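You operate a simulated robot arm through the tools that you are given. There is no shell and no other tool. Be economical: measure what you need, move in short steps, check, and stop when the job is done.

Carry out the task below with a simulated two-armed robot. There is one attempt and no reset: what you move stays moved.

TASK
Hold the silver panel by vacuum and wipe its chalk mark off.
Fine: first valve six open, switch two on, gauge two in the green band; after wiping, grey pad back, switch off, valve shut. Where these are worked on the way, their far stop is far enough and under half their travel is too little: valve six. What is to be rubbed or washed off counts as gone when no trace of it is left.

The check looks at the end state, three seconds after you hand in, the way a careful person would. Anything else that was tipped, shoved, dropped, spilled or broken makes it a failure.

THE ROBOT
Two 7-joint arms with two-finger parallel grippers on one trunk, on a base that drives. Base frame: it is fixed to the floor where the robot stands at the start and does not move with it; the origin is under the middle of the robot, x ahead of it, y to its left, z up. Readings come in m, degrees, newtons and seconds.
The left shoulder is at the start at [0.095, 0.182, 0.966], the right one opposite. With the tool pointing down near the work surface each hand reaches from about 0.3 to 0.76 m from the robot's upright axis, wherever it stands, measured 20 degrees to its own side. Places, roughly: bleed dial [0.3, -0.6, 0.8]; gauge two [-0.2, -0.9, 0.8]; orange stopper [-0.5, -1.25, 0.75]; silver panel [1.25, -1.25, 1]; switch two [-0.3, -1, 0.8]; valve five [0, -0.8, 0.7]; valve four [-0.7, -1.3, 0.7]; valve six [0.7, -0.2, 0.7]. Payload 3.91 kg a hand.
Tool frame (each hand has its own): the origin (TCP) lies between the finger pads and is the grasp point; the fingertips stand 0.03 m ahead of it; z points along the fingers, y is the line along which they close. The gripper opens to 0.11 m. The fingers are 0.02 m wide and 0.01 m thick; the gripper's body (0.048 by 0.112 m) begins 0.055 m behind the TCP.
Orientation is that of the tool frame in the base frame, as a unit quaternion [w, x, y, z]. With the fingers straight down and closing along the base's y, the tool's x points along the base's -x, its y along +y and its z along -z.

THE INTERFACE
- The arms move only by the tool drive_tool. It takes "left_targets", "right_targets" or both (then of equal length, played together; a hand with none holds still); each is text: rows parted by semicolons, each of 7 numbers parted by spaces: the shift along the tool's x, y, z in m, then the turn, a rotation vector about the tool's x, y, z in degrees, then the opening in per cent of the stroke, from 0 (shut) to 100 (fully open). In form: tx ty tz wx wy wz claw; .... A call has 1 to 8 rows; each row is the pose to reach, as a shift and turn from the pose commanded when the call began, along the tool's axes at that moment. Rows are played at 5 a second. More than 0.05 m and 8.6 degrees between two rows, or a gripper value outside its range, and nothing of the call is played. A pose out of reach is approached as far as the arm can. The call stops where the force on the tool passes 90 N (or 10 N more than at its start, if that is more) or the arm is blocked; 0.2 s more then pass. Each finger travels about 0.072 m/s and halts on what it meets, pressing with about 36 N; the grip force reading is that of the motor and also rises with nothing between the fingers. The clock runs only during rows and for 0.2 s after the last one: add rows that repeat a pose to give the fingers time. It gives the time, the measured TCP pose, the force on the tool (base axes), the opening and the grip force at its end, in the units of the frame above (readings bear some noise), with the torque about the TCP (base axes, N m) and any sound that the robot's microphone picked up, and new pictures: "show" is both (left out), scene, wrist or none (wrist: the cameras of the hands that moved).
- Cameras (640 x 400 px; columns grow to the right, rows downward): "scene" is now at [0.232, -0.0595, 1.1486]; the picture's right is [-0.68, -0.74, 0.00], its down [-0.40, 0.37, -0.84] and it looks along [0.62, -0.57, -0.54] (base axes); focal length 214 px, centre (320, 200). "left" rides on the left gripper at [0.072, -0.017, -0.103] in its tool frame; the picture's right is [0.23, 0.97, 0.00], its down [-0.76, 0.18, -0.62] and it looks along [-0.61, 0.14, 0.78] (tool axes); focal length 222 px, centre (320, 200). "right" rides on the right gripper at [0.072, 0.017, -0.103] in its tool frame; the picture's right is [-0.23, 0.97, 0.00], its down [-0.76, -0.18, -0.62] and it looks along [-0.61, -0.14, 0.78] (tool axes); focal length 222 px, centre (320, 200). There is no depth. A picture from a camera that has moved, and an enlarged one, comes with that camera's place and axes in the base frame and with its lens.
- slide_trunk(by): slides the trunk up (or, below 0, down) by that many m; the arms and the scene camera ride with it, the base frame stays. It gives what a move gives, with no picture.
- drive_base(legs): drives the robot by 1 to 6 legs, each [ahead, left, turn to the left] in m, m and degrees, along the robot's own axes; the way and the turn of a leg run together, so that a leg with both is an arc; at most 1.5 m and 180 degrees a leg. The arms and the cameras ride along, it lands a little off, and it stops where it bumps. It gives what a move gives, and a new picture of the scene camera.
- head_to(pan, tilt): turns the head with the scene camera to pan (to the left, within 80 degrees either way) and tilt (down, from -29 to 69), counted from straight ahead of the robot. It gives what a move gives, and a new picture of the scene camera.
- enlarge(camera, box): a new picture of the part [left, top, right, bottom] of that camera's present view, enlarged. It takes no simulated time.
- finish_job(): hands the job in; it is judged then, once.

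Work in short steps. Places have to be worked out from the pictures, the camera data and where the tool is seen: move nearer, look again, correct. Check each grasp and each placing, and mend what went wrong. You have 120 turns and 260 pictures in all, those below and enlarged ones among them. Open the grippers and draw the arms clear of the work before you hand the job in, unless the task says otherwise; then end with one line.

The tools are called after ">>>" as name(argument=value, ...) on one line, values as JSON. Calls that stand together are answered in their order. drive_tool: Moves the arms, as the interface text tells. Its arguments: {"type":"object","properties":{"left_targets":{"type":"string"},"right_targets":{"type":"string"},"show":{"type":"string","enum":["both","scene","wrist","none"]}},"required":[]} The other tools are called the same way: slide_trunk (by) slides the trunk up or down; drive_base (legs) drives the base; head_to (pan, tilt) turns the head that bears the scene camera; enlarge (camera, box) takes an enlarged picture of a part of a camera's view; finish_job () hands the job in.

At the start:

```text
t: 0.0
left_tool_pos: [0.5051, -0.0205, 0.9922]
left_tool_rot: [-0.001, 0.0, 1.0, 0.0]
left_ft_force: [-0.5, 0.4, -0.1]
left_moment: [0.02, -0.03, -0.01]
left_grip_width: 0.11
left_gripper_force: 0.0
right_tool_pos: [0.2934, -0.3737, 0.9508]
right_tool_rot: [-0.001, 0.0, 1.0, 0.0]
right_ft_force: [0.4, -0.5, -0.1]
right_moment: [-0.02, 0.02, 0.0]
right_grip_width: 0.1101
right_gripper_force: 0.0
trunk travel left (down, up): [-0.225, 0.289]
robot x, y, heading: [0.0026, -0.0013, 0.0]
head pan, tilt: [-42.6, 32.9]
```

scene: 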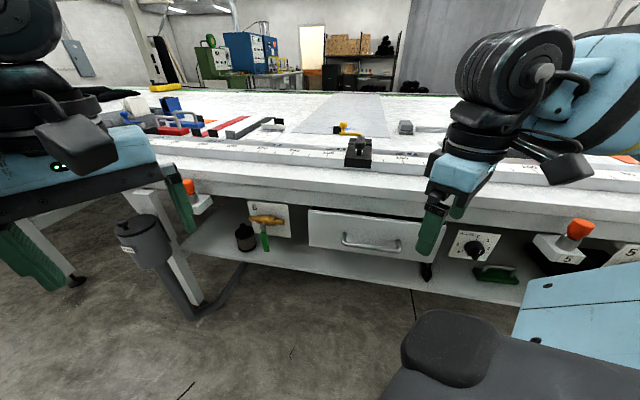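
right: 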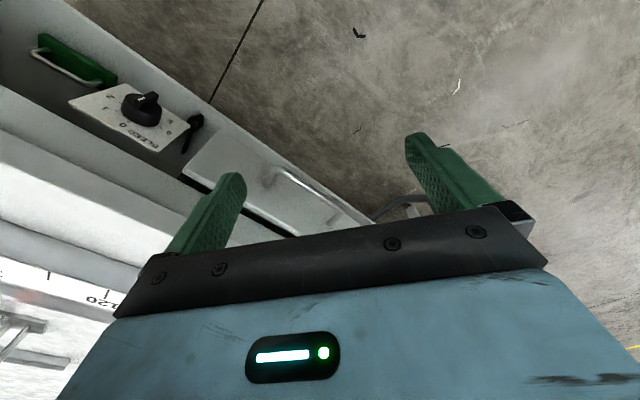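
left: 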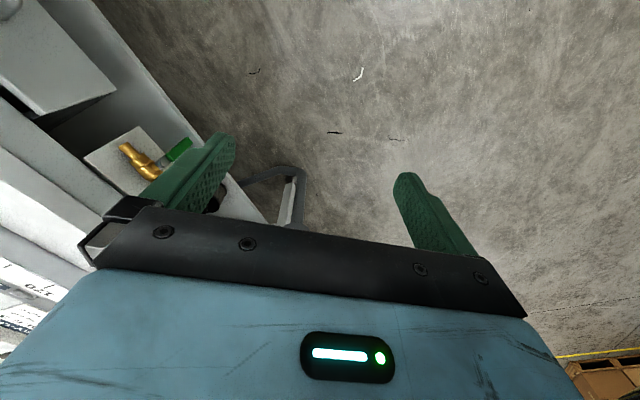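

The picture shows a long bench running diagonally, with valves, switches and gauges on its front. I look closer at the parts.

>>> enlarge(camera="scene", box=[60, 80, 320, 260])

>>> enlarge(camera="scene", box=[280, 80, 640, 300])

>>> head_to(pan=-78, tilt=30)

```text
2.22 times, centred on (190, 170) of scene
camera zoom: at [0.232, -0.0595, 1.1486], right [-0.68, -0.74, 0.0], down [-0.4, 0.37, -0.84], along [0.62, -0.57, -0.54], focal length 477 px, centre (609, 267)
```

zoom: 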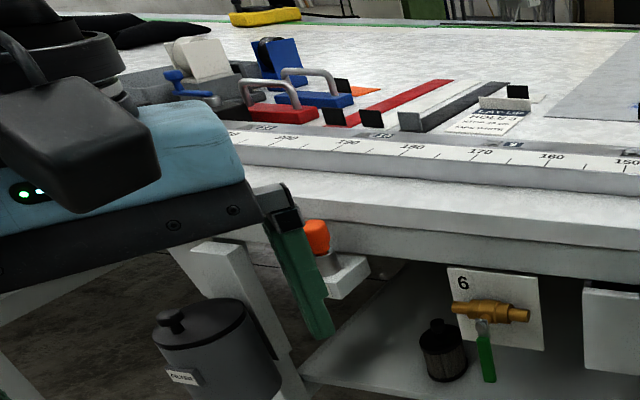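

```text
1.78 times, centred on (460, 190) of scene
camera zoom: at [0.232, -0.0595, 1.1486], right [-0.68, -0.74, 0.0], down [-0.4, 0.37, -0.84], along [0.62, -0.57, -0.54], focal length 381 px, centre (71, 218)
```

zoom: 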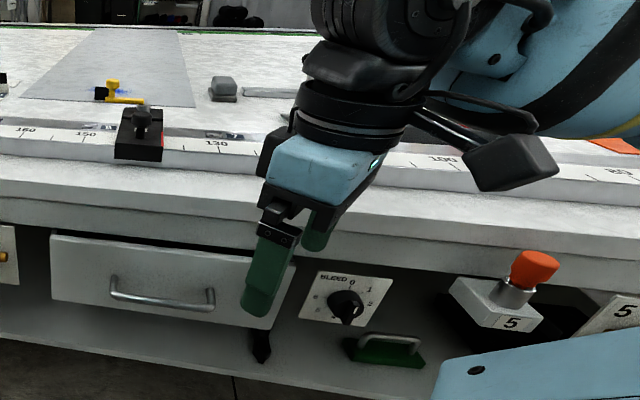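

```text
t: 1.0
left_tool_pos: [0.5038, -0.0219, 0.9918]
left_tool_rot: [0.0, 0.0, 1.0, 0.0]
left_ft_force: [-0.2, 0.2, -0.5]
left_moment: [0.0, 0.0, 0.0]
left_grip_width: 0.1099
left_gripper_force: 0.0
right_tool_pos: [0.293, -0.3742, 0.9503]
right_tool_rot: [0.0, 0.0, 1.0, 0.001]
right_ft_force: [-0.2, 1.0, -0.1]
right_moment: [0.04, 0.0, -0.01]
right_grip_width: 0.11
right_gripper_force: 0.0
trunk travel left (down, up): [-0.225, 0.289]
robot x, y, heading: [0.002, -0.0046, 0.3]
head pan, tilt: [-78.0, 30.0]
camera scene: at [0.1852, -0.0876, 1.1531], right [-0.98, -0.21, 0.0], down [-0.1, 0.49, -0.87], along [0.18, -0.85, -0.5], focal length 214 px, centre (320, 200)
```

scene: 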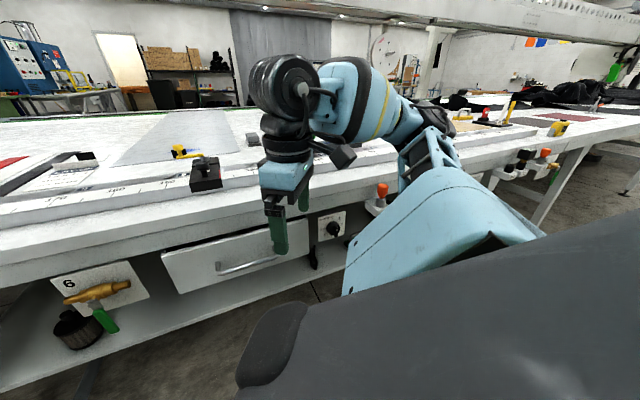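

I zoom in on the panel with its surroundings and on the far right where switch two and the gauge should be.

>>> enlarge(camera="scene", box=[60, 100, 260, 225])

>>> enlarge(camera="scene", box=[400, 80, 640, 230])

```text
3.20 times, centred on (160, 162) of scene
camera zoom: at [0.1852, -0.0876, 1.1531], right [-0.98, -0.21, 0.0], down [-0.1, 0.49, -0.87], along [0.18, -0.85, -0.5], focal length 686 px, centre (832, 320)
```

zoom: 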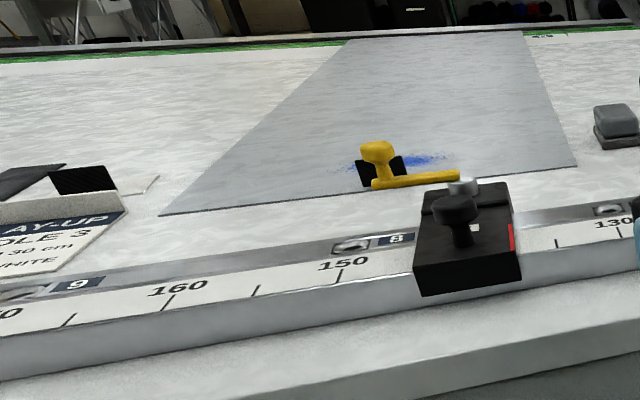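

```text
2.67 times, centred on (520, 155) of scene
camera zoom: at [0.1852, -0.0876, 1.1531], right [-0.98, -0.21, 0.0], down [-0.1, 0.49, -0.87], along [0.18, -0.85, -0.5], focal length 572 px, centre (-213, 320)
```

zoom: 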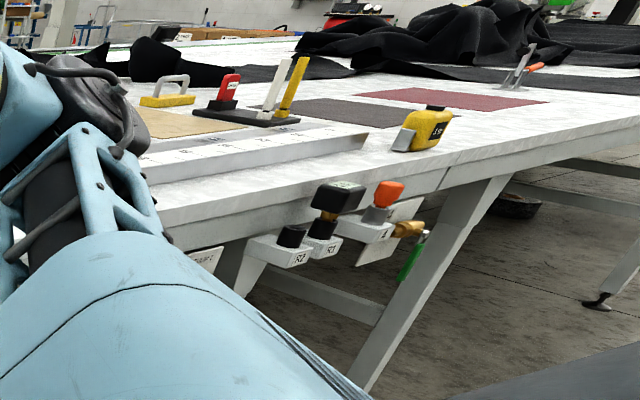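

The panel is the grey sheet with a blue chalk mark, the grey pad stands right of it, and valve six is below the bench at the left. I back off from the bench and turn to face it squarely.

>>> drive_base(legs=[[-0.18, 0.22, 0], [0, 0, -51]])

>>> head_to(pan=0, tilt=30)

```text
t: 5.8
left_tool_pos: [0.1181, -0.1882, 0.9928]
left_tool_rot: [0.0, 0.434, 0.901, 0.0]
left_ft_force: [-0.1, -0.5, 0.7]
left_moment: [0.0, -0.01, 0.01]
left_grip_width: 0.11
left_gripper_force: 0.0
right_tool_pos: [-0.2906, -0.2429, 0.9499]
right_tool_rot: [0.0, 0.433, 0.901, 0.0]
right_ft_force: [0.1, 1.0, 0.6]
right_moment: [0.04, -0.02, -0.01]
right_grip_width: 0.1099
right_gripper_force: 0.1
trunk travel left (down, up): [-0.225, 0.289]
robot x, y, heading: [-0.1843, 0.2191, -51.1]
head pan, tilt: [-78.0, 30.0]
camera scene: at [-0.1355, 0.0199, 1.1531], right [-0.77, 0.63, 0.0], down [0.32, 0.39, -0.87], along [-0.55, -0.67, -0.5], focal length 214 px, centre (320, 200)
```

scene: 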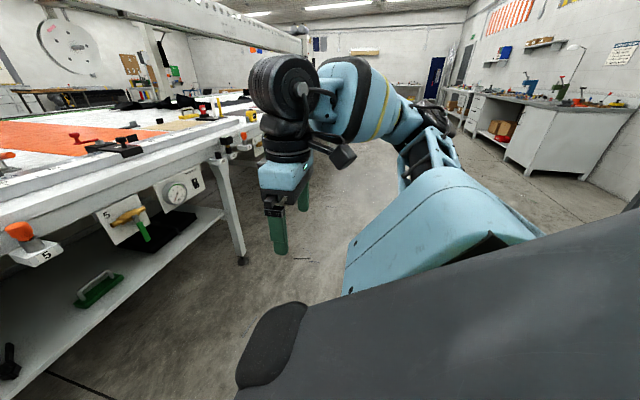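

```text
t: 7.4
left_tool_pos: [0.1165, -0.1891, 0.9924]
left_tool_rot: [0.001, 0.433, 0.901, -0.001]
left_ft_force: [-0.7, 0.0, -0.6]
left_moment: [-0.02, 0.01, 0.01]
left_grip_width: 0.1098
left_gripper_force: 0.1
right_tool_pos: [-0.2902, -0.2424, 0.9505]
right_tool_rot: [0.0, 0.433, 0.901, 0.0]
right_ft_force: [-0.3, 0.2, -0.6]
right_moment: [-0.01, -0.01, 0.0]
right_grip_width: 0.1102
right_gripper_force: 0.1
trunk travel left (down, up): [-0.225, 0.289]
robot x, y, heading: [-0.1831, 0.221, -51.8]
head pan, tilt: [0.0, 30.0]
camera scene: at [-0.0216, 0.0191, 1.1531], right [-0.78, -0.62, 0.0], down [-0.31, 0.39, -0.87], along [0.54, -0.68, -0.5], focal length 214 px, centre (320, 200)
```

scene: 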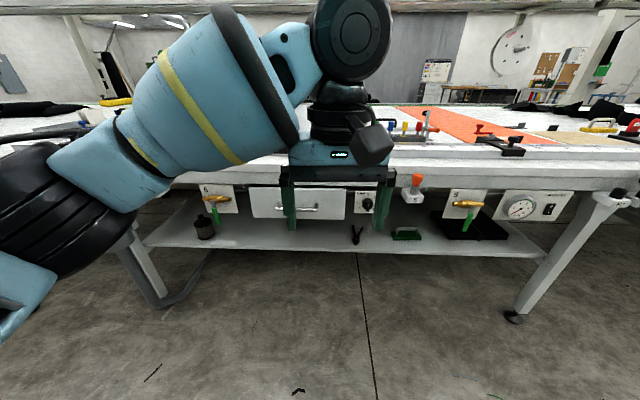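

I am square to the bench now; valve 6 is left, the gauge with its switch right. I zoom in for details.

>>> enlarge(camera="scene", box=[170, 150, 410, 300])

>>> enlarge(camera="scene", box=[390, 100, 640, 256])

```text
2.67 times, centred on (290, 225) of scene
camera zoom: at [-0.0216, 0.0191, 1.1531], right [-0.78, -0.62, 0.0], down [-0.31, 0.39, -0.87], along [0.54, -0.68, -0.5], focal length 572 px, centre (400, 133)
```

zoom: 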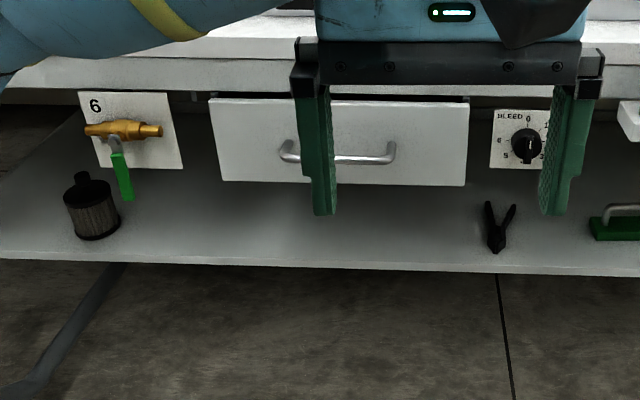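

```text
2.56 times, centred on (515, 178) of scene
camera zoom: at [-0.0216, 0.0191, 1.1531], right [-0.78, -0.62, 0.0], down [-0.31, 0.39, -0.87], along [0.54, -0.68, -0.5], focal length 549 px, centre (-179, 256)
```

zoom: 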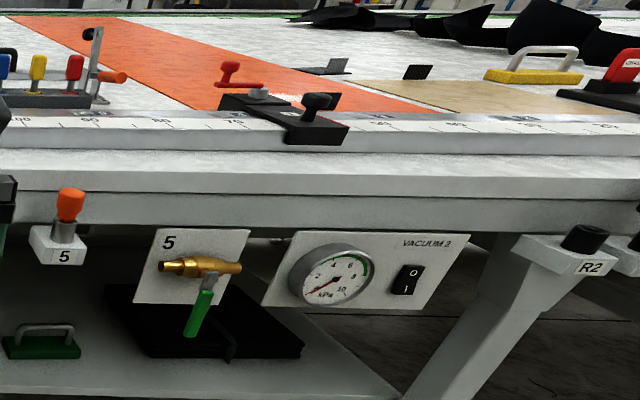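

Triangulation puts valve six's pivot near (0.683, -0.26, 0.763), lever hanging down about 9 cm (shut), facing me. I swing the left hand outward and pitch its fingers forward.

>>> drive_tool(left_targets="0.006 0.042 0.015 0 -8 0 100; 0.012 0.084 0.03 0 -16 0 80; 0.018 0.126 0.045 0 -24 0 60; 0.024 0.168 0.06 0 -32 0 40; 0.03 0.21 0.075 0 -40 0 20; 0.036 0.252 0.09 0 -48 0 0; 0.042 0.294 0.105 0 -56 0 0; 0.048 0.336 0.12 0 -64 0 0", show="none")

```text
t: 9.2
left_tool_pos: [0.3956, 0.031, 0.8757]
left_tool_rot: [0.478, 0.369, 0.763, -0.23]
left_ft_force: [0.5, -0.3, 0.5]
left_moment: [-0.01, 0.02, 0.02]
left_grip_width: 0.0003
left_gripper_force: 36.3
left hand out of reach, approached as far as the arm can: row 6, 7, 8
right_tool_pos: [-0.2918, -0.2426, 0.9514]
right_tool_rot: [0.001, 0.434, 0.901, 0.0]
right_ft_force: [-0.5, 0.7, 0.2]
right_moment: [-0.02, -0.05, -0.03]
right_grip_width: 0.1101
right_gripper_force: 0.0
trunk travel left (down, up): [-0.225, 0.289]
robot x, y, heading: [-0.1825, 0.2164, -51.5]
head pan, tilt: [0.0, 30.0]
```

The orientation is at 64° pitch but the hand was too close to the body. I finish the pitch to horizontal while moving it forward and down.

>>> drive_tool(left_targets="0.016 0 0.035 0 -6.5 0 0; 0.032 0 0.07 0 -13 0 0; 0.048 0 0.105 0 -19.5 0 0; 0.064 0 0.142 0 -26 0 0", show="both")

```text
t: 10.2
left_tool_pos: [0.4587, -0.0469, 0.7552]
left_tool_rot: [0.638, 0.306, 0.637, -0.306]
left_ft_force: [0.0, -0.2, -0.3]
left_moment: [0.02, -0.01, -0.04]
left_grip_width: 0.0001
left_gripper_force: 35.5
right_tool_pos: [-0.2907, -0.242, 0.9498]
right_tool_rot: [0.001, 0.434, 0.901, 0.0]
right_ft_force: [0.1, -0.3, 0.5]
right_moment: [-0.03, 0.03, 0.03]
right_grip_width: 0.1097
right_gripper_force: 0.0
trunk travel left (down, up): [-0.225, 0.289]
robot x, y, heading: [-0.1837, 0.2219, -51.5]
head pan, tilt: [0.0, 30.0]
camera scene: at [-0.0215, 0.0187, 1.153], right [-0.78, -0.62, 0.0], down [-0.31, 0.39, -0.87], along [0.54, -0.68, -0.5], focal length 214 px, centre (320, 200)
camera left: at [0.3809, 0.0222, 0.6815], right [0.76, 0.61, -0.23], down [-0.25, 0.6, 0.76], along [0.6, -0.52, 0.61], focal length 222 px, centre (320, 200)
```

scene: 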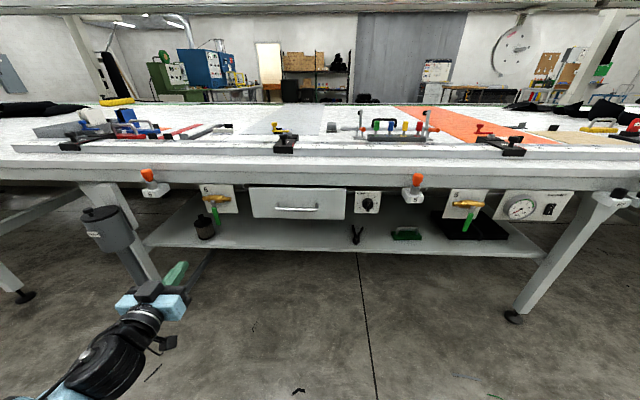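
left: 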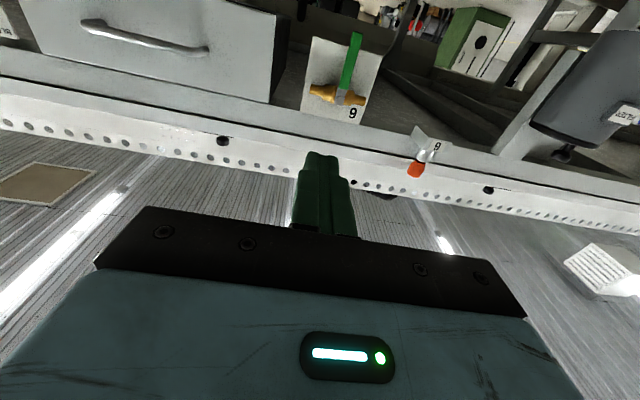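

The whole bench is now visible. I enlarge valve six and the panel area.

>>> enlarge(camera="scene", box=[190, 90, 350, 190])

>>> enlarge(camera="scene", box=[120, 160, 280, 260])

>>> enlarge(camera="left", box=[240, 20, 440, 145])

```text
4.00 times, centred on (270, 140) of scene
camera zoom: at [-0.0215, 0.0187, 1.153], right [-0.78, -0.62, 0.0], down [-0.31, 0.39, -0.87], along [0.54, -0.68, -0.5], focal length 858 px, centre (520, 440)
```

zoom: 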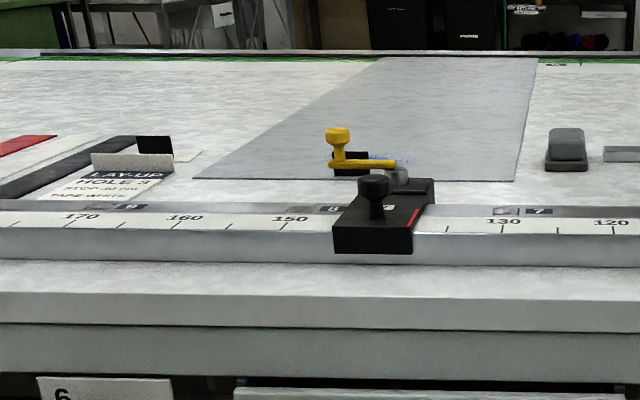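

```text
4.00 times, centred on (200, 210) of scene
camera zoom: at [-0.0215, 0.0187, 1.153], right [-0.78, -0.62, 0.0], down [-0.31, 0.39, -0.87], along [0.54, -0.68, -0.5], focal length 858 px, centre (800, 160)
```

zoom: 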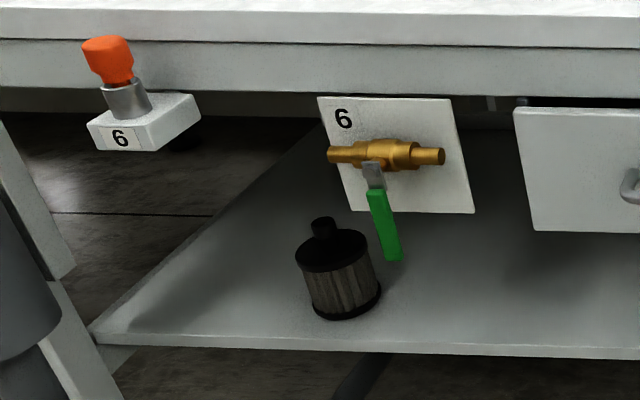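

```text
3.20 times, centred on (340, 82) of left
camera zoom: at [0.3809, 0.0222, 0.6815], right [0.76, 0.61, -0.23], down [-0.25, 0.6, 0.76], along [0.6, -0.52, 0.61], focal length 711 px, centre (256, 576)
```

zoom: 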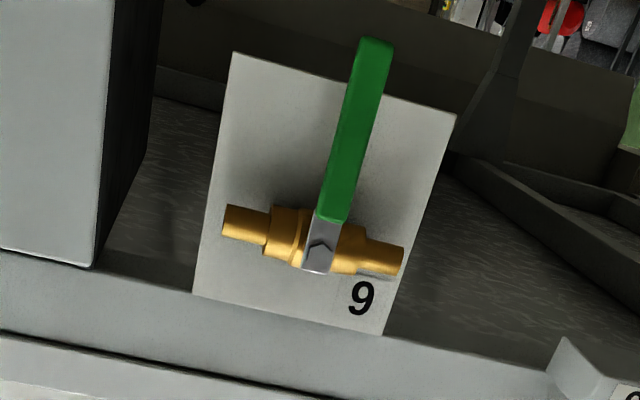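

The lever hangs from (pivot z 0.765) to z 0.67, 0.38 m left of my axis and 0.915 m ahead. I drive ahead 0.24 m and then view with the wrist camera.

>>> drive_base(legs=[[0.24, 0, 0]])

>>> drive_tool(left_targets="0.03 0 0 0 0 0 0; 0.06 0 0 0 0 0 0")

```text
t: 12.0
left_tool_pos: [0.6118, -0.2414, 0.7549]
left_tool_rot: [0.637, 0.307, 0.636, -0.308]
left_ft_force: [-0.1, -0.6, -0.4]
left_moment: [-0.02, 0.02, 0.01]
left_grip_width: 0.0002
left_gripper_force: 36.2
right_tool_pos: [-0.1367, -0.4355, 0.9502]
right_tool_rot: [-0.001, 0.434, 0.901, 0.0]
right_ft_force: [0.4, -0.8, 0.2]
right_moment: [0.01, 0.05, -0.01]
right_grip_width: 0.1101
right_gripper_force: 0.0
trunk travel left (down, up): [-0.225, 0.289]
robot x, y, heading: [-0.0305, 0.0264, -51.6]
head pan, tilt: [0.0, 30.0]
camera scene: at [0.1317, -0.1735, 1.153], right [-0.78, -0.62, 0.0], down [-0.31, 0.39, -0.87], along [0.54, -0.68, -0.5], focal length 214 px, centre (320, 200)
```

scene: 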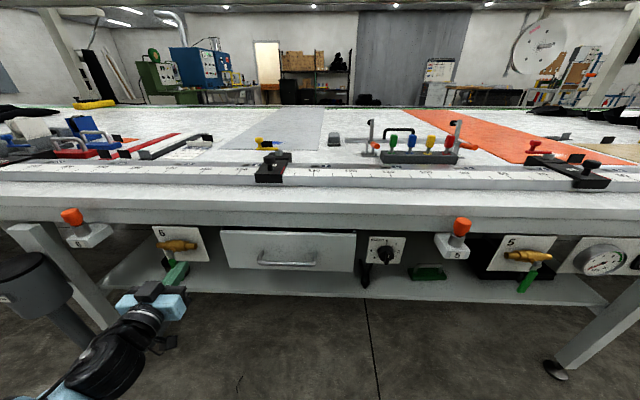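

```text
t: 12.6
left_tool_pos: [0.6132, -0.2408, 0.6941]
left_tool_rot: [0.638, 0.308, 0.637, -0.306]
left_ft_force: [0.2, -0.5, 0.1]
left_moment: [0.02, 0.0, 0.01]
left_grip_width: 0.0001
left_gripper_force: 36.2
right_tool_pos: [-0.1379, -0.4347, 0.9502]
right_tool_rot: [0.0, 0.435, 0.901, -0.001]
right_ft_force: [1.1, -0.3, 0.5]
right_moment: [-0.01, 0.02, 0.02]
right_grip_width: 0.11
right_gripper_force: 0.0
trunk travel left (down, up): [-0.225, 0.289]
robot x, y, heading: [-0.0285, 0.029, -51.7]
head pan, tilt: [0.0, 30.0]
camera scene: at [0.1312, -0.1732, 1.1531], right [-0.78, -0.62, 0.0], down [-0.31, 0.39, -0.87], along [0.54, -0.68, -0.5], focal length 214 px, centre (320, 200)
camera left: at [0.5343, -0.1709, 0.6206], right [0.76, 0.61, -0.23], down [-0.25, 0.6, 0.76], along [0.6, -0.52, 0.61], focal length 222 px, centre (320, 200)
```

scene: 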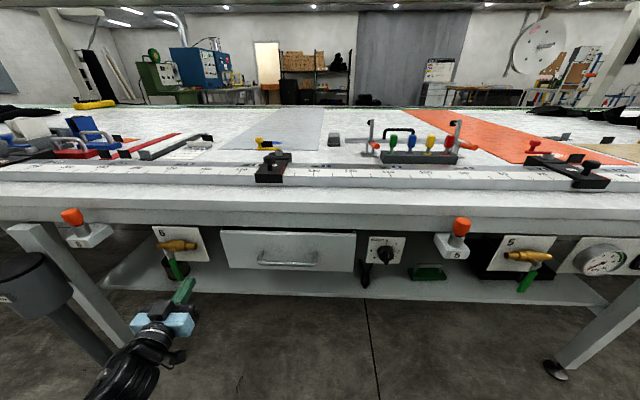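
left: 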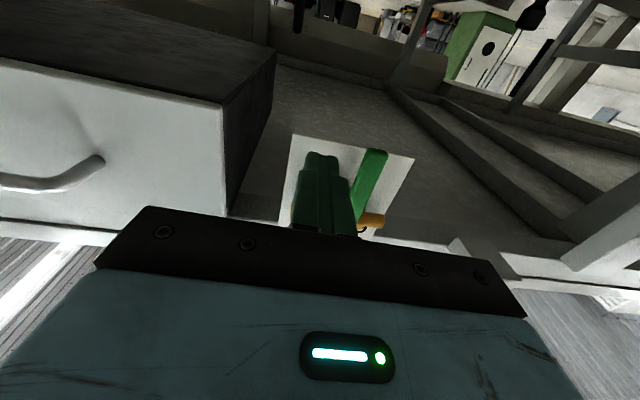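

The finger sits right of the lever at its height, about 3 cm short. I move forward 4.5 cm, then start pushing left.

>>> drive_tool(left_targets="0 0 0.025 0 0 0 0; 0 0 0.045 0 0 0 0; 0 0.015 0.045 0 0 0 0; 0 0.03 0.045 0 0 0 0; 0 0.045 0.045 0 0 0 0")

```text
t: 13.8
left_tool_pos: [0.6752, -0.2475, 0.6945]
left_tool_rot: [0.637, 0.307, 0.637, -0.307]
left_ft_force: [0.1, 0.2, -0.5]
left_moment: [-0.04, 0.01, 0.01]
left_grip_width: 0.0
left_gripper_force: 36.0
right_tool_pos: [-0.1389, -0.435, 0.9516]
right_tool_rot: [0.0, 0.435, 0.901, 0.0]
right_ft_force: [-0.9, -0.7, -0.7]
right_moment: [0.01, -0.02, 0.01]
right_grip_width: 0.11
right_gripper_force: 0.0
trunk travel left (down, up): [-0.225, 0.289]
robot x, y, heading: [-0.0303, 0.0327, -51.7]
head pan, tilt: [0.0, 30.0]
camera scene: at [0.1314, -0.1729, 1.1531], right [-0.78, -0.62, 0.0], down [-0.31, 0.39, -0.87], along [0.54, -0.68, -0.5], focal length 214 px, centre (320, 200)
camera left: at [0.5968, -0.1779, 0.6217], right [0.76, 0.61, -0.23], down [-0.25, 0.6, 0.76], along [0.6, -0.52, 0.61], focal length 222 px, centre (320, 200)
```

scene: 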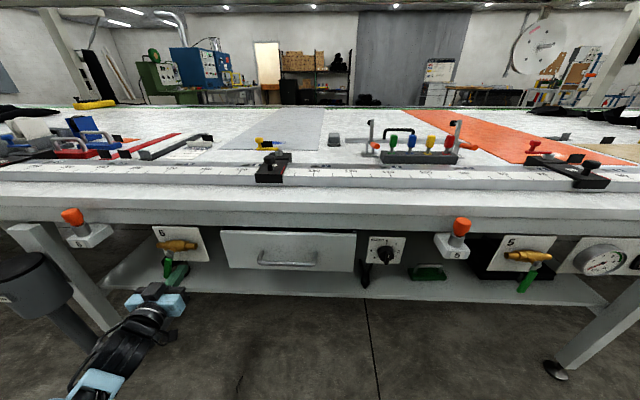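
left: 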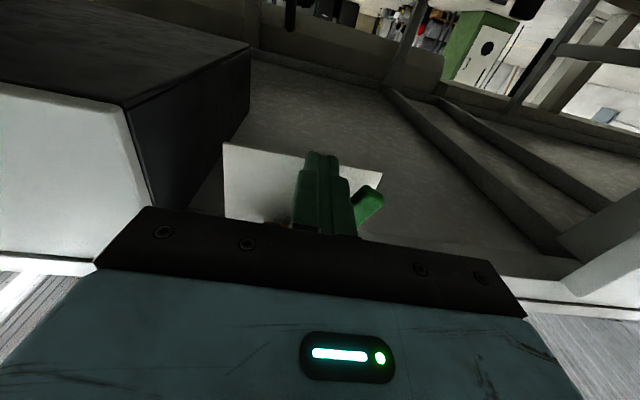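

The lever follows to the left without noticeable force. I continue on the arc, left and up.

>>> drive_tool(left_targets="-0.005 0.02 0 0 0 0 0; -0.015 0.04 0 0 0 0 0; -0.03 0.055 0 0 0 0 0; -0.045 0.062 0 0 0 0 0")

>>> enlarge(camera="scene", box=[100, 190, 260, 290])

```text
t: 14.8
left_tool_pos: [0.7236, -0.2123, 0.7396]
left_tool_rot: [0.637, 0.307, 0.637, -0.307]
left_ft_force: [0.6, -0.8, -0.2]
left_moment: [0.0, 0.03, -0.01]
left_grip_width: 0.0002
left_gripper_force: 35.8
right_tool_pos: [-0.1384, -0.435, 0.9489]
right_tool_rot: [0.0, 0.435, 0.9, -0.001]
right_ft_force: [0.1, 0.1, -0.1]
right_moment: [0.01, -0.01, -0.01]
right_grip_width: 0.1098
right_gripper_force: 0.1
trunk travel left (down, up): [-0.225, 0.289]
robot x, y, heading: [-0.0273, 0.0272, -51.9]
head pan, tilt: [0.0, 30.0]
camera scene: at [0.1313, -0.173, 1.1531], right [-0.78, -0.62, 0.0], down [-0.31, 0.39, -0.87], along [0.54, -0.68, -0.5], focal length 214 px, centre (320, 200)
camera left: at [0.6449, -0.1415, 0.6676], right [0.76, 0.61, -0.23], down [-0.25, 0.6, 0.76], along [0.6, -0.52, 0.61], focal length 222 px, centre (320, 200)
```

scene: 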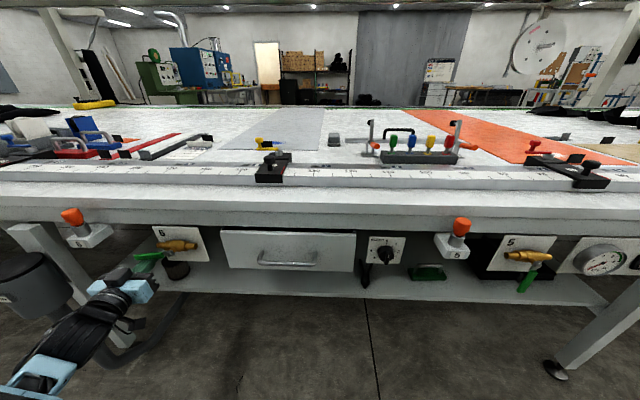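
left: 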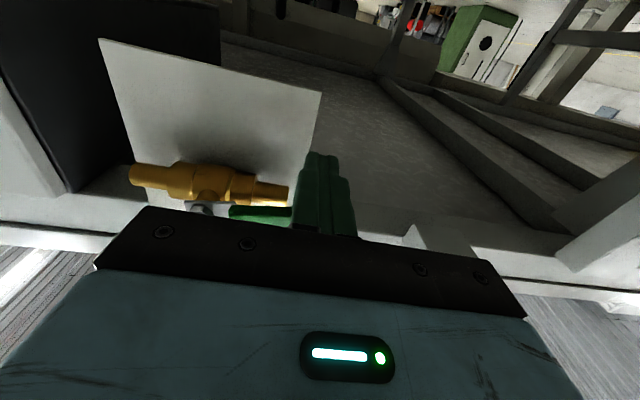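

```text
4.00 times, centred on (180, 240) of scene
camera zoom: at [0.1313, -0.173, 1.1531], right [-0.78, -0.62, 0.0], down [-0.31, 0.39, -0.87], along [0.54, -0.68, -0.5], focal length 858 px, centre (880, 40)
```

zoom: 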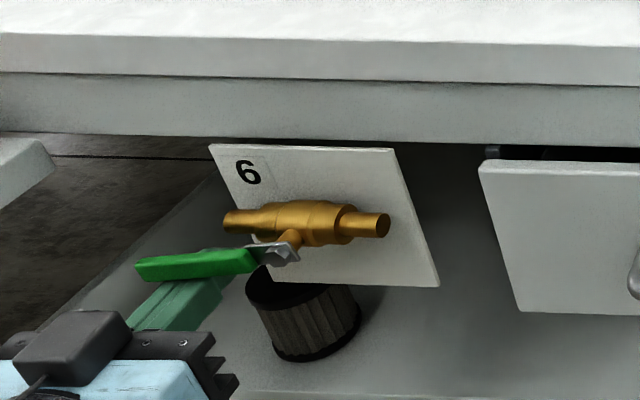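

The lever is almost along the pipe. I push gently a bit more upward to the stop.

>>> drive_tool(left_targets="-0.007 0 0 0 0 0 0; -0.014 0 0 0 0 0 0; -0.02 0 0 0 0 0 0", show="none")

>>> enlarge(camera="scene", box=[100, 190, 260, 290])

```text
t: 15.6
left_tool_pos: [0.7243, -0.2105, 0.7535]
left_tool_rot: [0.634, 0.307, 0.641, -0.305]
left_ft_force: [1.5, -2.7, -16.3]
left_moment: [0.0, -0.17, 0.06]
left_grip_width: 0.0
left_gripper_force: 35.9
right_tool_pos: [-0.1367, -0.4343, 0.9507]
right_tool_rot: [-0.001, 0.434, 0.901, 0.0]
right_ft_force: [0.8, 0.2, 0.2]
right_moment: [-0.03, 0.03, -0.01]
right_grip_width: 0.1101
right_gripper_force: 0.2
trunk travel left (down, up): [-0.225, 0.289]
robot x, y, heading: [-0.0284, 0.0313, -51.4]
head pan, tilt: [0.0, 30.0]
```

```text
4.00 times, centred on (180, 240) of scene
camera zoom: at [0.133, -0.1739, 1.1525], right [-0.78, -0.62, 0.0], down [-0.31, 0.39, -0.87], along [0.54, -0.68, -0.5], focal length 858 px, centre (880, 40)
```

zoom: 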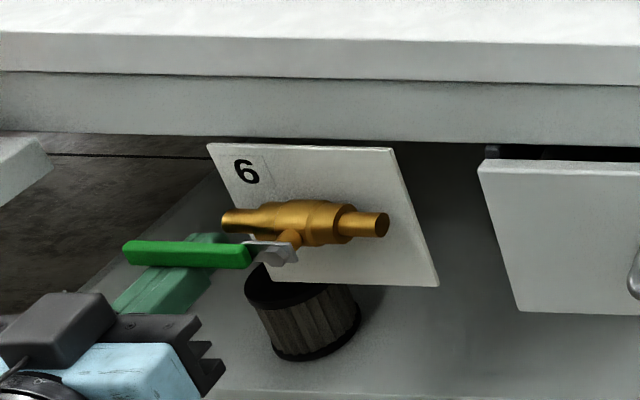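

Valve six is at its stop (16 N, lever along the pipe). I lower the finger off the lever, withdraw, and pitch the left hand back while raising it.

>>> drive_tool(left_targets="0.015 0 0 0 0 0 0; 0.02 0 -0.03 0 0 0 0; 0.02 0 -0.075 0 0 0 0; 0.02 0 -0.12 0 0 0 0; 0.02 0 -0.165 0 0 0 0", show="none")

>>> drive_base(legs=[[-0.12, -0.54, 0]])

```text
t: 16.8
left_tool_pos: [0.6212, -0.0772, 0.7402]
left_tool_rot: [0.637, 0.308, 0.636, -0.307]
left_ft_force: [-0.4, 0.0, 0.2]
left_moment: [0.0, 0.0, 0.03]
left_grip_width: 0.0
left_gripper_force: 36.2
right_tool_pos: [-0.1388, -0.4338, 0.9498]
right_tool_rot: [0.001, 0.435, 0.901, -0.001]
right_ft_force: [-0.4, 0.1, -0.1]
right_moment: [0.01, -0.03, 0.01]
right_grip_width: 0.11
right_gripper_force: 0.0
trunk travel left (down, up): [-0.225, 0.289]
robot x, y, heading: [-0.0248, 0.0278, -51.5]
head pan, tilt: [0.0, 30.0]
```

```text
t: 22.0
left_tool_pos: [0.1227, -0.3208, 0.7395]
left_tool_rot: [0.637, 0.307, 0.637, -0.307]
left_ft_force: [-1.3, 0.4, -0.1]
left_moment: [-0.02, 0.01, 0.0]
left_grip_width: 0.0
left_gripper_force: 36.0
right_tool_pos: [-0.6358, -0.6772, 0.95]
right_tool_rot: [0.0, 0.434, 0.901, 0.0]
right_ft_force: [0.0, 0.8, 0.4]
right_moment: [0.05, 0.0, 0.01]
right_grip_width: 0.1099
right_gripper_force: 0.0
trunk travel left (down, up): [-0.225, 0.289]
robot x, y, heading: [-0.5295, -0.213, -51.4]
head pan, tilt: [0.0, 30.0]
camera scene: at [-0.3665, -0.4159, 1.1531], right [-0.78, -0.62, 0.0], down [-0.31, 0.39, -0.87], along [0.54, -0.68, -0.5], focal length 214 px, centre (320, 200)
```

scene: 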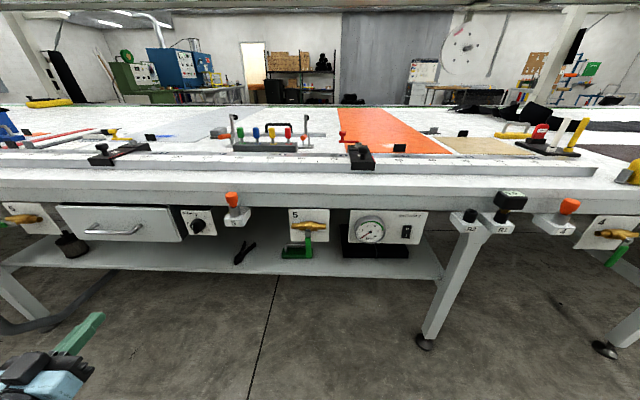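

Gauge and switch are now ahead-right. I enlarge them along with the ports, and pitch the right hand forward while moving it out.

>>> enlarge(camera="scene", box=[280, 180, 640, 300])

>>> drive_tool(right_targets="-0.03 0 0.015 0 -8 0 80; -0.06 0 0.03 0 -16 0 60; -0.09 0 0.045 0 -24 0 40; -0.12 0 0.06 0 -32 0 20; -0.15 0 0.075 0 -40 0 0; -0.18 0 0.09 0 -48 0 0; -0.205 0 0.105 0 -56 0 0; -0.23 0 0.12 0 -64 0 0", show="none")

```text
1.78 times, centred on (460, 240) of scene
camera zoom: at [-0.3665, -0.4159, 1.1531], right [-0.78, -0.62, 0.0], down [-0.31, 0.39, -0.87], along [0.54, -0.68, -0.5], focal length 381 px, centre (71, 129)
```

zoom: 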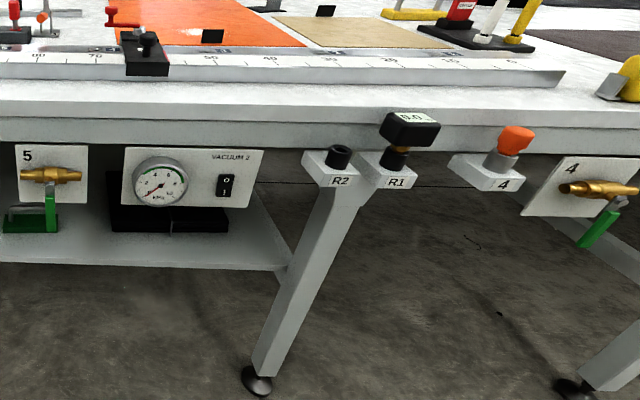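

```text
t: 23.8
left_tool_pos: [0.1231, -0.3212, 0.7383]
left_tool_rot: [0.637, 0.307, 0.637, -0.307]
left_ft_force: [0.0, -0.1, 1.0]
left_moment: [0.01, 0.01, 0.03]
left_grip_width: 0.0001
left_gripper_force: 36.4
right_tool_pos: [-0.4926, -0.8564, 0.8271]
right_tool_rot: [0.478, 0.368, 0.763, -0.229]
right_ft_force: [0.1, 0.7, 0.4]
right_moment: [-0.02, 0.0, 0.0]
right_grip_width: 0.0001
right_gripper_force: 35.9
trunk travel left (down, up): [-0.225, 0.289]
robot x, y, heading: [-0.5251, -0.2146, -51.6]
head pan, tilt: [0.0, 30.0]
```

The rocker has 0 on top and I at the bottom; I estimate it at 0.77 m ahead, 0.26 m right, z 0.75. I finish pitching the right hand and bring it in front of the switch.

>>> drive_tool(right_targets="0.008 0.027 0.03 0 -6.5 0 0; 0.016 0.054 0.06 0 -13 0 0; 0.024 0.081 0.09 0 -19.5 0 0; 0.032 0.108 0.121 0 -26 0 0")

>>> enlarge(camera="right", box=[160, 60, 480, 260])

>>> enlarge(camera="scene", box=[320, 190, 480, 290])

```text
t: 24.8
left_tool_pos: [0.1251, -0.3209, 0.7387]
left_tool_rot: [0.637, 0.307, 0.637, -0.306]
left_ft_force: [0.8, 0.0, 0.1]
left_moment: [-0.02, -0.02, 0.03]
left_grip_width: 0.0
left_gripper_force: 36.3
right_tool_pos: [-0.4133, -0.9124, 0.7565]
right_tool_rot: [0.646, 0.299, 0.643, -0.283]
right_ft_force: [0.8, 0.0, 0.4]
right_moment: [-0.03, 0.04, 0.01]
right_grip_width: 0.0
right_gripper_force: 35.9
right hand out of reach, approached as far as the arm can: row 2, 3, 4
trunk travel left (down, up): [-0.225, 0.289]
robot x, y, heading: [-0.5275, -0.2152, -51.5]
head pan, tilt: [0.0, 30.0]
camera scene: at [-0.3667, -0.4163, 1.1531], right [-0.78, -0.62, 0.0], down [-0.31, 0.39, -0.87], along [0.54, -0.68, -0.5], focal length 214 px, centre (320, 200)
camera right: at [-0.4674, -0.8216, 0.6846], right [0.73, 0.64, 0.25], down [-0.56, 0.33, 0.76], along [0.4, -0.69, 0.6], focal length 222 px, centre (320, 200)
```

scene: 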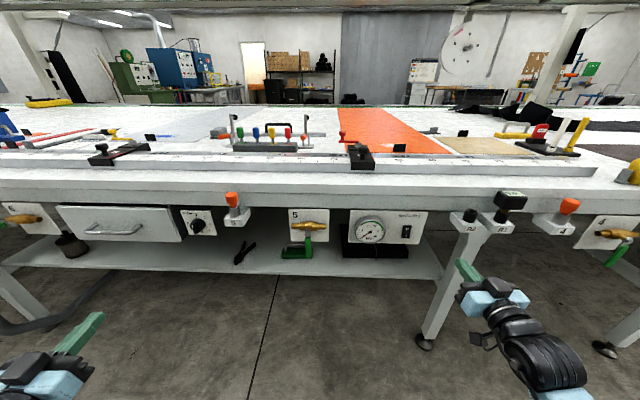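
right: 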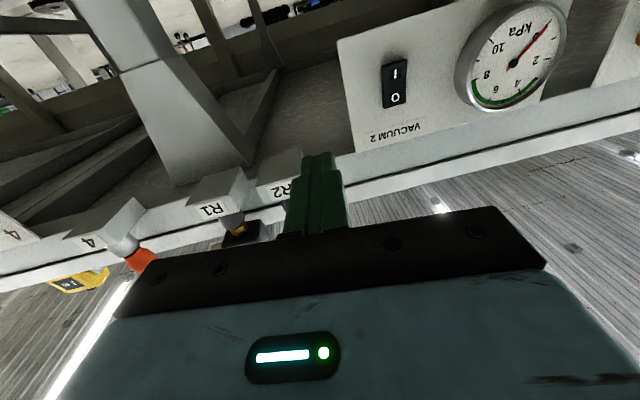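

```text
2.00 times, centred on (320, 160) of right
camera zoom: at [-0.4674, -0.8216, 0.6846], right [0.73, 0.64, 0.25], down [-0.56, 0.33, 0.76], along [0.4, -0.69, 0.6], focal length 444 px, centre (320, 280)
```

zoom: 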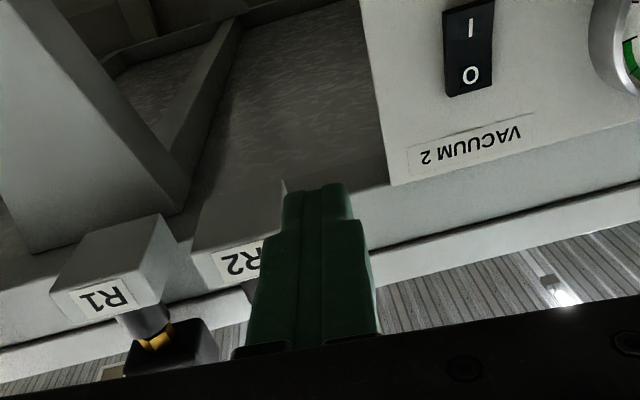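

```text
4.00 times, centred on (400, 240) of scene
camera zoom: at [-0.3667, -0.4163, 1.1531], right [-0.78, -0.62, 0.0], down [-0.31, 0.39, -0.87], along [0.54, -0.68, -0.5], focal length 858 px, centre (0, 40)
```

zoom: 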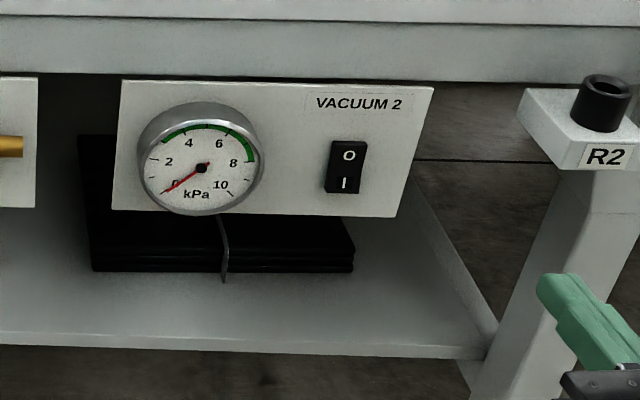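

The hand couldn't reach inward fully (it is 0.345 m right; the switch is at about 0.256). I shift the base left and forward, then settle the hand's commanded pose.

>>> drive_tool(right_targets="0 -0.04 0 0 0 0 0; 0 -0.08 0 0 0 0 0", show="none")

>>> drive_base(legs=[[0.05, 0.085, 0]])

>>> enlarge(camera="right", box=[160, 60, 480, 260])

```text
t: 25.4
left_tool_pos: [0.123, -0.321, 0.7382]
left_tool_rot: [0.637, 0.307, 0.637, -0.307]
left_ft_force: [-0.4, 0.2, -0.1]
left_moment: [0.02, 0.01, -0.02]
left_grip_width: 0.0
left_gripper_force: 36.3
right_tool_pos: [-0.472, -0.9646, 0.7584]
right_tool_rot: [0.646, 0.299, 0.643, -0.281]
right_ft_force: [0.0, 0.4, -0.1]
right_moment: [-0.01, -0.02, 0.0]
right_grip_width: 0.0001
right_gripper_force: 35.5
trunk travel left (down, up): [-0.225, 0.289]
robot x, y, heading: [-0.5272, -0.2127, -51.3]
head pan, tilt: [0.0, 30.0]
```

```text
t: 26.8
left_tool_pos: [0.2208, -0.3061, 0.7386]
left_tool_rot: [0.637, 0.306, 0.637, -0.306]
left_ft_force: [-0.2, -0.7, -0.6]
left_moment: [0.01, 0.01, 0.02]
left_grip_width: 0.0
left_gripper_force: 35.9
right_tool_pos: [-0.3744, -0.9505, 0.7577]
right_tool_rot: [0.646, 0.298, 0.644, -0.281]
right_ft_force: [-0.4, -0.4, -0.1]
right_moment: [0.02, -0.01, 0.02]
right_grip_width: 0.0
right_gripper_force: 36.3
trunk travel left (down, up): [-0.225, 0.289]
robot x, y, heading: [-0.4284, -0.1981, -51.4]
head pan, tilt: [0.0, 30.0]
camera scene: at [-0.2688, -0.4017, 1.1531], right [-0.78, -0.62, 0.0], down [-0.31, 0.39, -0.87], along [0.54, -0.68, -0.5], focal length 214 px, centre (320, 200)
```

scene: 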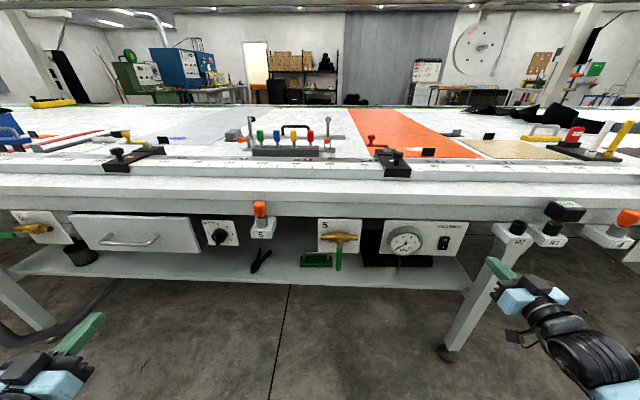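

```text
2.00 times, centred on (320, 160) of right
camera zoom: at [-0.4283, -0.8602, 0.6862], right [0.73, 0.64, 0.25], down [-0.56, 0.33, 0.76], along [0.41, -0.69, 0.6], focal length 444 px, centre (320, 280)
```

zoom: 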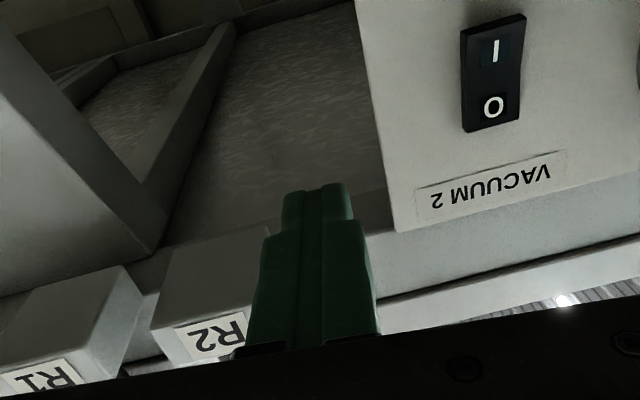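

Commands run from the measured pose. I move the right hand left 8.5 cm, down 2 cm, ahead 2.5 cm and correct 3° yaw, then check.

>>> drive_tool(right_targets="0.01 0.042 0.015 1.6 0 0 0; 0.02 0.0835 0.03 3.2 0 0 0", show="none")

>>> enlarge(camera="right", box=[160, 60, 480, 260])

>>> enlarge(camera="scene", box=[360, 190, 600, 340])

```text
t: 27.4
left_tool_pos: [0.2196, -0.3068, 0.7389]
left_tool_rot: [0.638, 0.306, 0.638, -0.306]
left_ft_force: [0.0, 0.6, -0.3]
left_moment: [-0.03, -0.01, 0.02]
left_grip_width: 0.0
left_gripper_force: 36.2
right_tool_pos: [-0.3102, -0.9364, 0.7437]
right_tool_rot: [0.641, 0.313, 0.639, -0.289]
right_ft_force: [-0.1, 0.2, 0.3]
right_moment: [0.02, 0.0, 0.0]
right_grip_width: 0.0
right_gripper_force: 36.0
right hand out of reach, approached as far as the arm can: row 2
trunk travel left (down, up): [-0.225, 0.289]
robot x, y, heading: [-0.427, -0.2003, -51.5]
head pan, tilt: [0.0, 30.0]
```

```text
2.00 times, centred on (320, 160) of right
camera zoom: at [-0.362, -0.8424, 0.6729], right [0.75, 0.61, 0.26], down [-0.55, 0.35, 0.76], along [0.38, -0.71, 0.59], focal length 444 px, centre (320, 280)
```

zoom: 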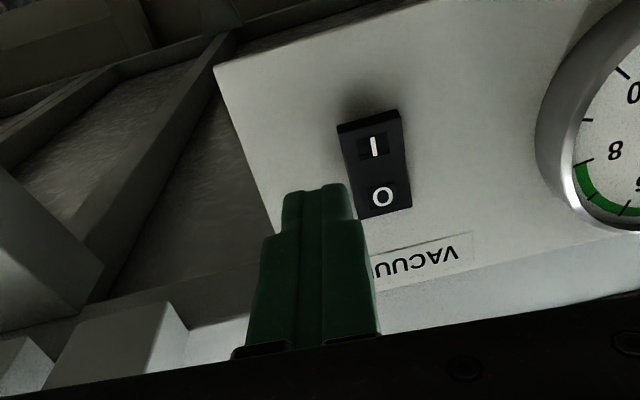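

```text
2.67 times, centred on (480, 265) of scene
camera zoom: at [-0.2698, -0.4022, 1.1531], right [-0.78, -0.62, 0.0], down [-0.31, 0.39, -0.87], along [0.54, -0.68, -0.5], focal length 572 px, centre (-107, 27)
```

zoom: 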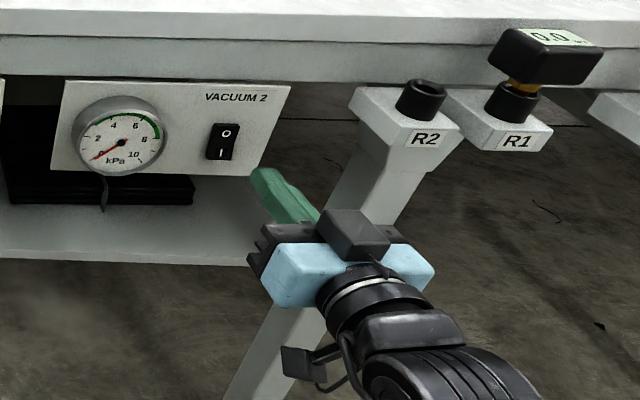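

The finger is 2.5 cm too far right and about 4 cm short. I nudge the base left and a little ahead.

>>> drive_base(legs=[[0.01, 0.026, 0]])

>>> enlarge(camera="right", box=[160, 60, 480, 260])

```text
t: 28.3
left_tool_pos: [0.2466, -0.2969, 0.7384]
left_tool_rot: [0.638, 0.306, 0.637, -0.306]
left_ft_force: [-1.0, 1.4, -0.3]
left_moment: [-0.02, 0.04, -0.03]
left_grip_width: 0.0003
left_gripper_force: 35.6
right_tool_pos: [-0.2834, -0.9275, 0.7453]
right_tool_rot: [0.641, 0.312, 0.639, -0.29]
right_ft_force: [0.4, -1.0, 0.5]
right_moment: [0.01, 0.02, -0.01]
right_grip_width: 0.0
right_gripper_force: 36.0
trunk travel left (down, up): [-0.225, 0.289]
robot x, y, heading: [-0.4039, -0.1967, -51.2]
head pan, tilt: [0.0, 30.0]
camera scene: at [-0.2427, -0.3937, 1.1531], right [-0.78, -0.62, 0.0], down [-0.31, 0.39, -0.87], along [0.54, -0.68, -0.5], focal length 214 px, centre (320, 200)
```

scene: 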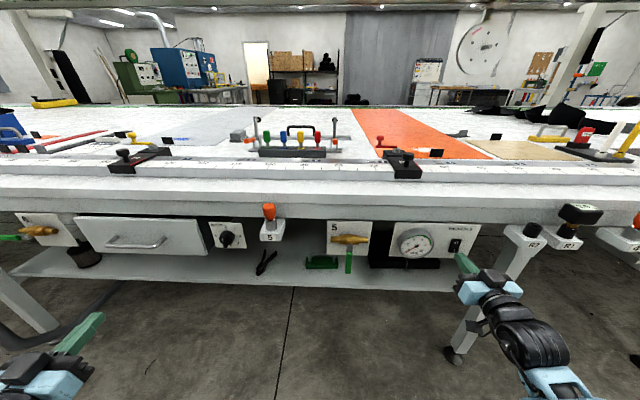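

```text
2.00 times, centred on (320, 160) of right
camera zoom: at [-0.3353, -0.8343, 0.6733], right [0.75, 0.61, 0.26], down [-0.55, 0.35, 0.76], along [0.38, -0.71, 0.59], focal length 444 px, centre (320, 280)
```

zoom: 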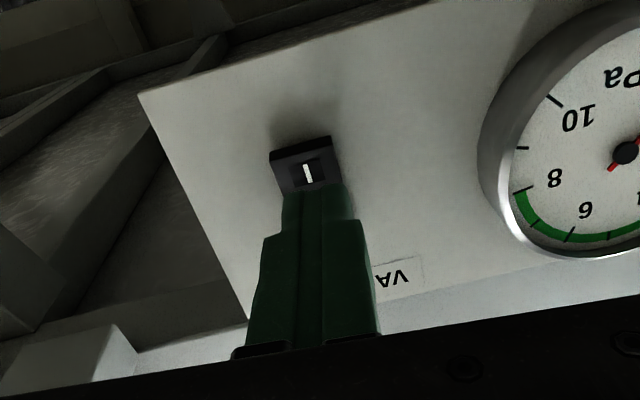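

Finger is aligned laterally with the rocker's I. I lower it 1 cm and push forward in small steps.

>>> drive_tool(right_targets="0.01 0 0 0 0 0 0; 0.01 0 0.015 0 0 0 0; 0.01 0 0.025 0 0 0 0; 0.01 0 0.03 0 0 0 0", show="none")

>>> enlarge(camera="right", box=[160, 60, 480, 260])

```text
t: 29.3
left_tool_pos: [0.2431, -0.2962, 0.7404]
left_tool_rot: [0.639, 0.306, 0.635, -0.308]
left_ft_force: [-0.3, -1.2, -0.7]
left_moment: [0.01, 0.0, 0.0]
left_grip_width: 0.0
left_gripper_force: 36.1
right_tool_pos: [-0.2709, -0.9449, 0.7331]
right_tool_rot: [0.641, 0.313, 0.639, -0.288]
right_ft_force: [-41.3, 67.0, -8.1]
right_moment: [-0.32, -0.3, -0.05]
right_grip_width: 0.0003
right_gripper_force: 36.1
trunk travel left (down, up): [-0.225, 0.289]
robot x, y, heading: [-0.4037, -0.19, -51.7]
head pan, tilt: [0.0, 30.0]
```

```text
2.00 times, centred on (320, 160) of right
camera zoom: at [-0.3218, -0.8523, 0.6617], right [0.75, 0.61, 0.26], down [-0.55, 0.34, 0.76], along [0.38, -0.71, 0.59], focal length 444 px, centre (320, 280)
```

zoom: 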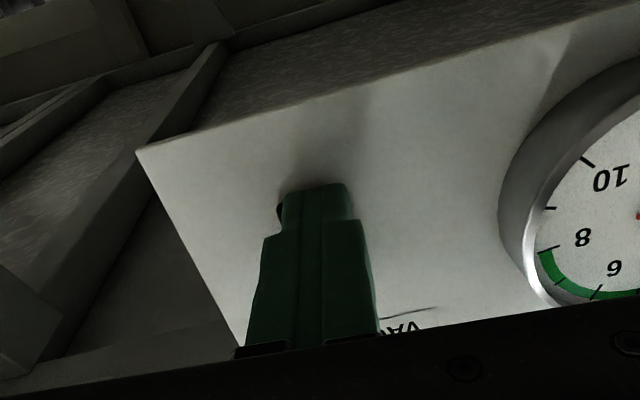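

It met about 79 N against the rocker. I back off and look at the switch, listening for sounds and reading the gauge.

>>> drive_tool(right_targets="0 0 -0.03 0 0 0 0; 0 0 -0.07 0 0 0 0; 0 0 -0.1 0 0 0 0", show="wrist")

>>> enlarge(camera="scene", box=[380, 200, 500, 275])

```text
t: 30.1
left_tool_pos: [0.2471, -0.2985, 0.7393]
left_tool_rot: [0.638, 0.306, 0.637, -0.306]
left_ft_force: [-1.3, 0.1, -0.4]
left_moment: [-0.02, 0.02, -0.02]
left_grip_width: 0.0001
left_gripper_force: 35.9
right_tool_pos: [-0.3269, -0.8737, 0.7337]
right_tool_rot: [0.641, 0.312, 0.638, -0.291]
right_ft_force: [-0.2, 0.6, -0.1]
right_moment: [-0.01, 0.0, -0.01]
right_grip_width: 0.0
right_gripper_force: 35.3
trunk travel left (down, up): [-0.225, 0.289]
robot x, y, heading: [-0.4017, -0.1929, -51.7]
head pan, tilt: [0.0, 30.0]
camera right: at [-0.3783, -0.7806, 0.6616], right [0.75, 0.61, 0.26], down [-0.55, 0.35, 0.76], along [0.38, -0.71, 0.6], focal length 222 px, centre (320, 200)
```

right: 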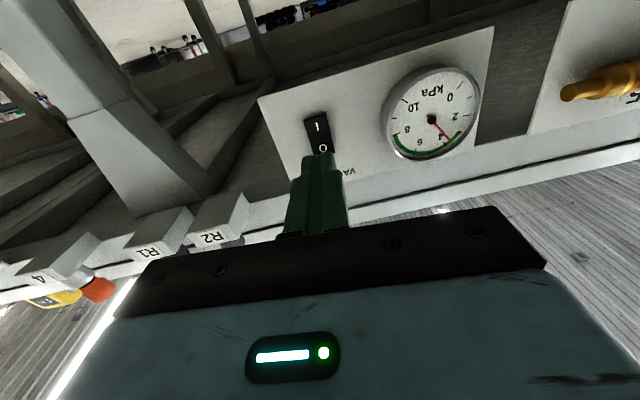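

```text
5.33 times, centred on (440, 238) of scene
camera zoom: at [-0.2432, -0.3936, 1.1532], right [-0.78, -0.62, 0.0], down [-0.31, 0.39, -0.87], along [0.54, -0.68, -0.5], focal length 1144 px, centre (-320, 0)
```

zoom: 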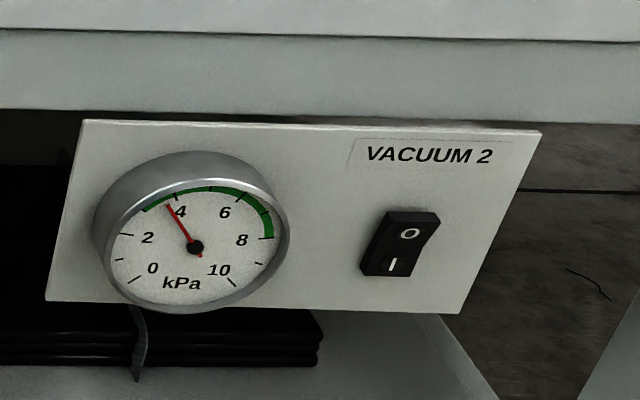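

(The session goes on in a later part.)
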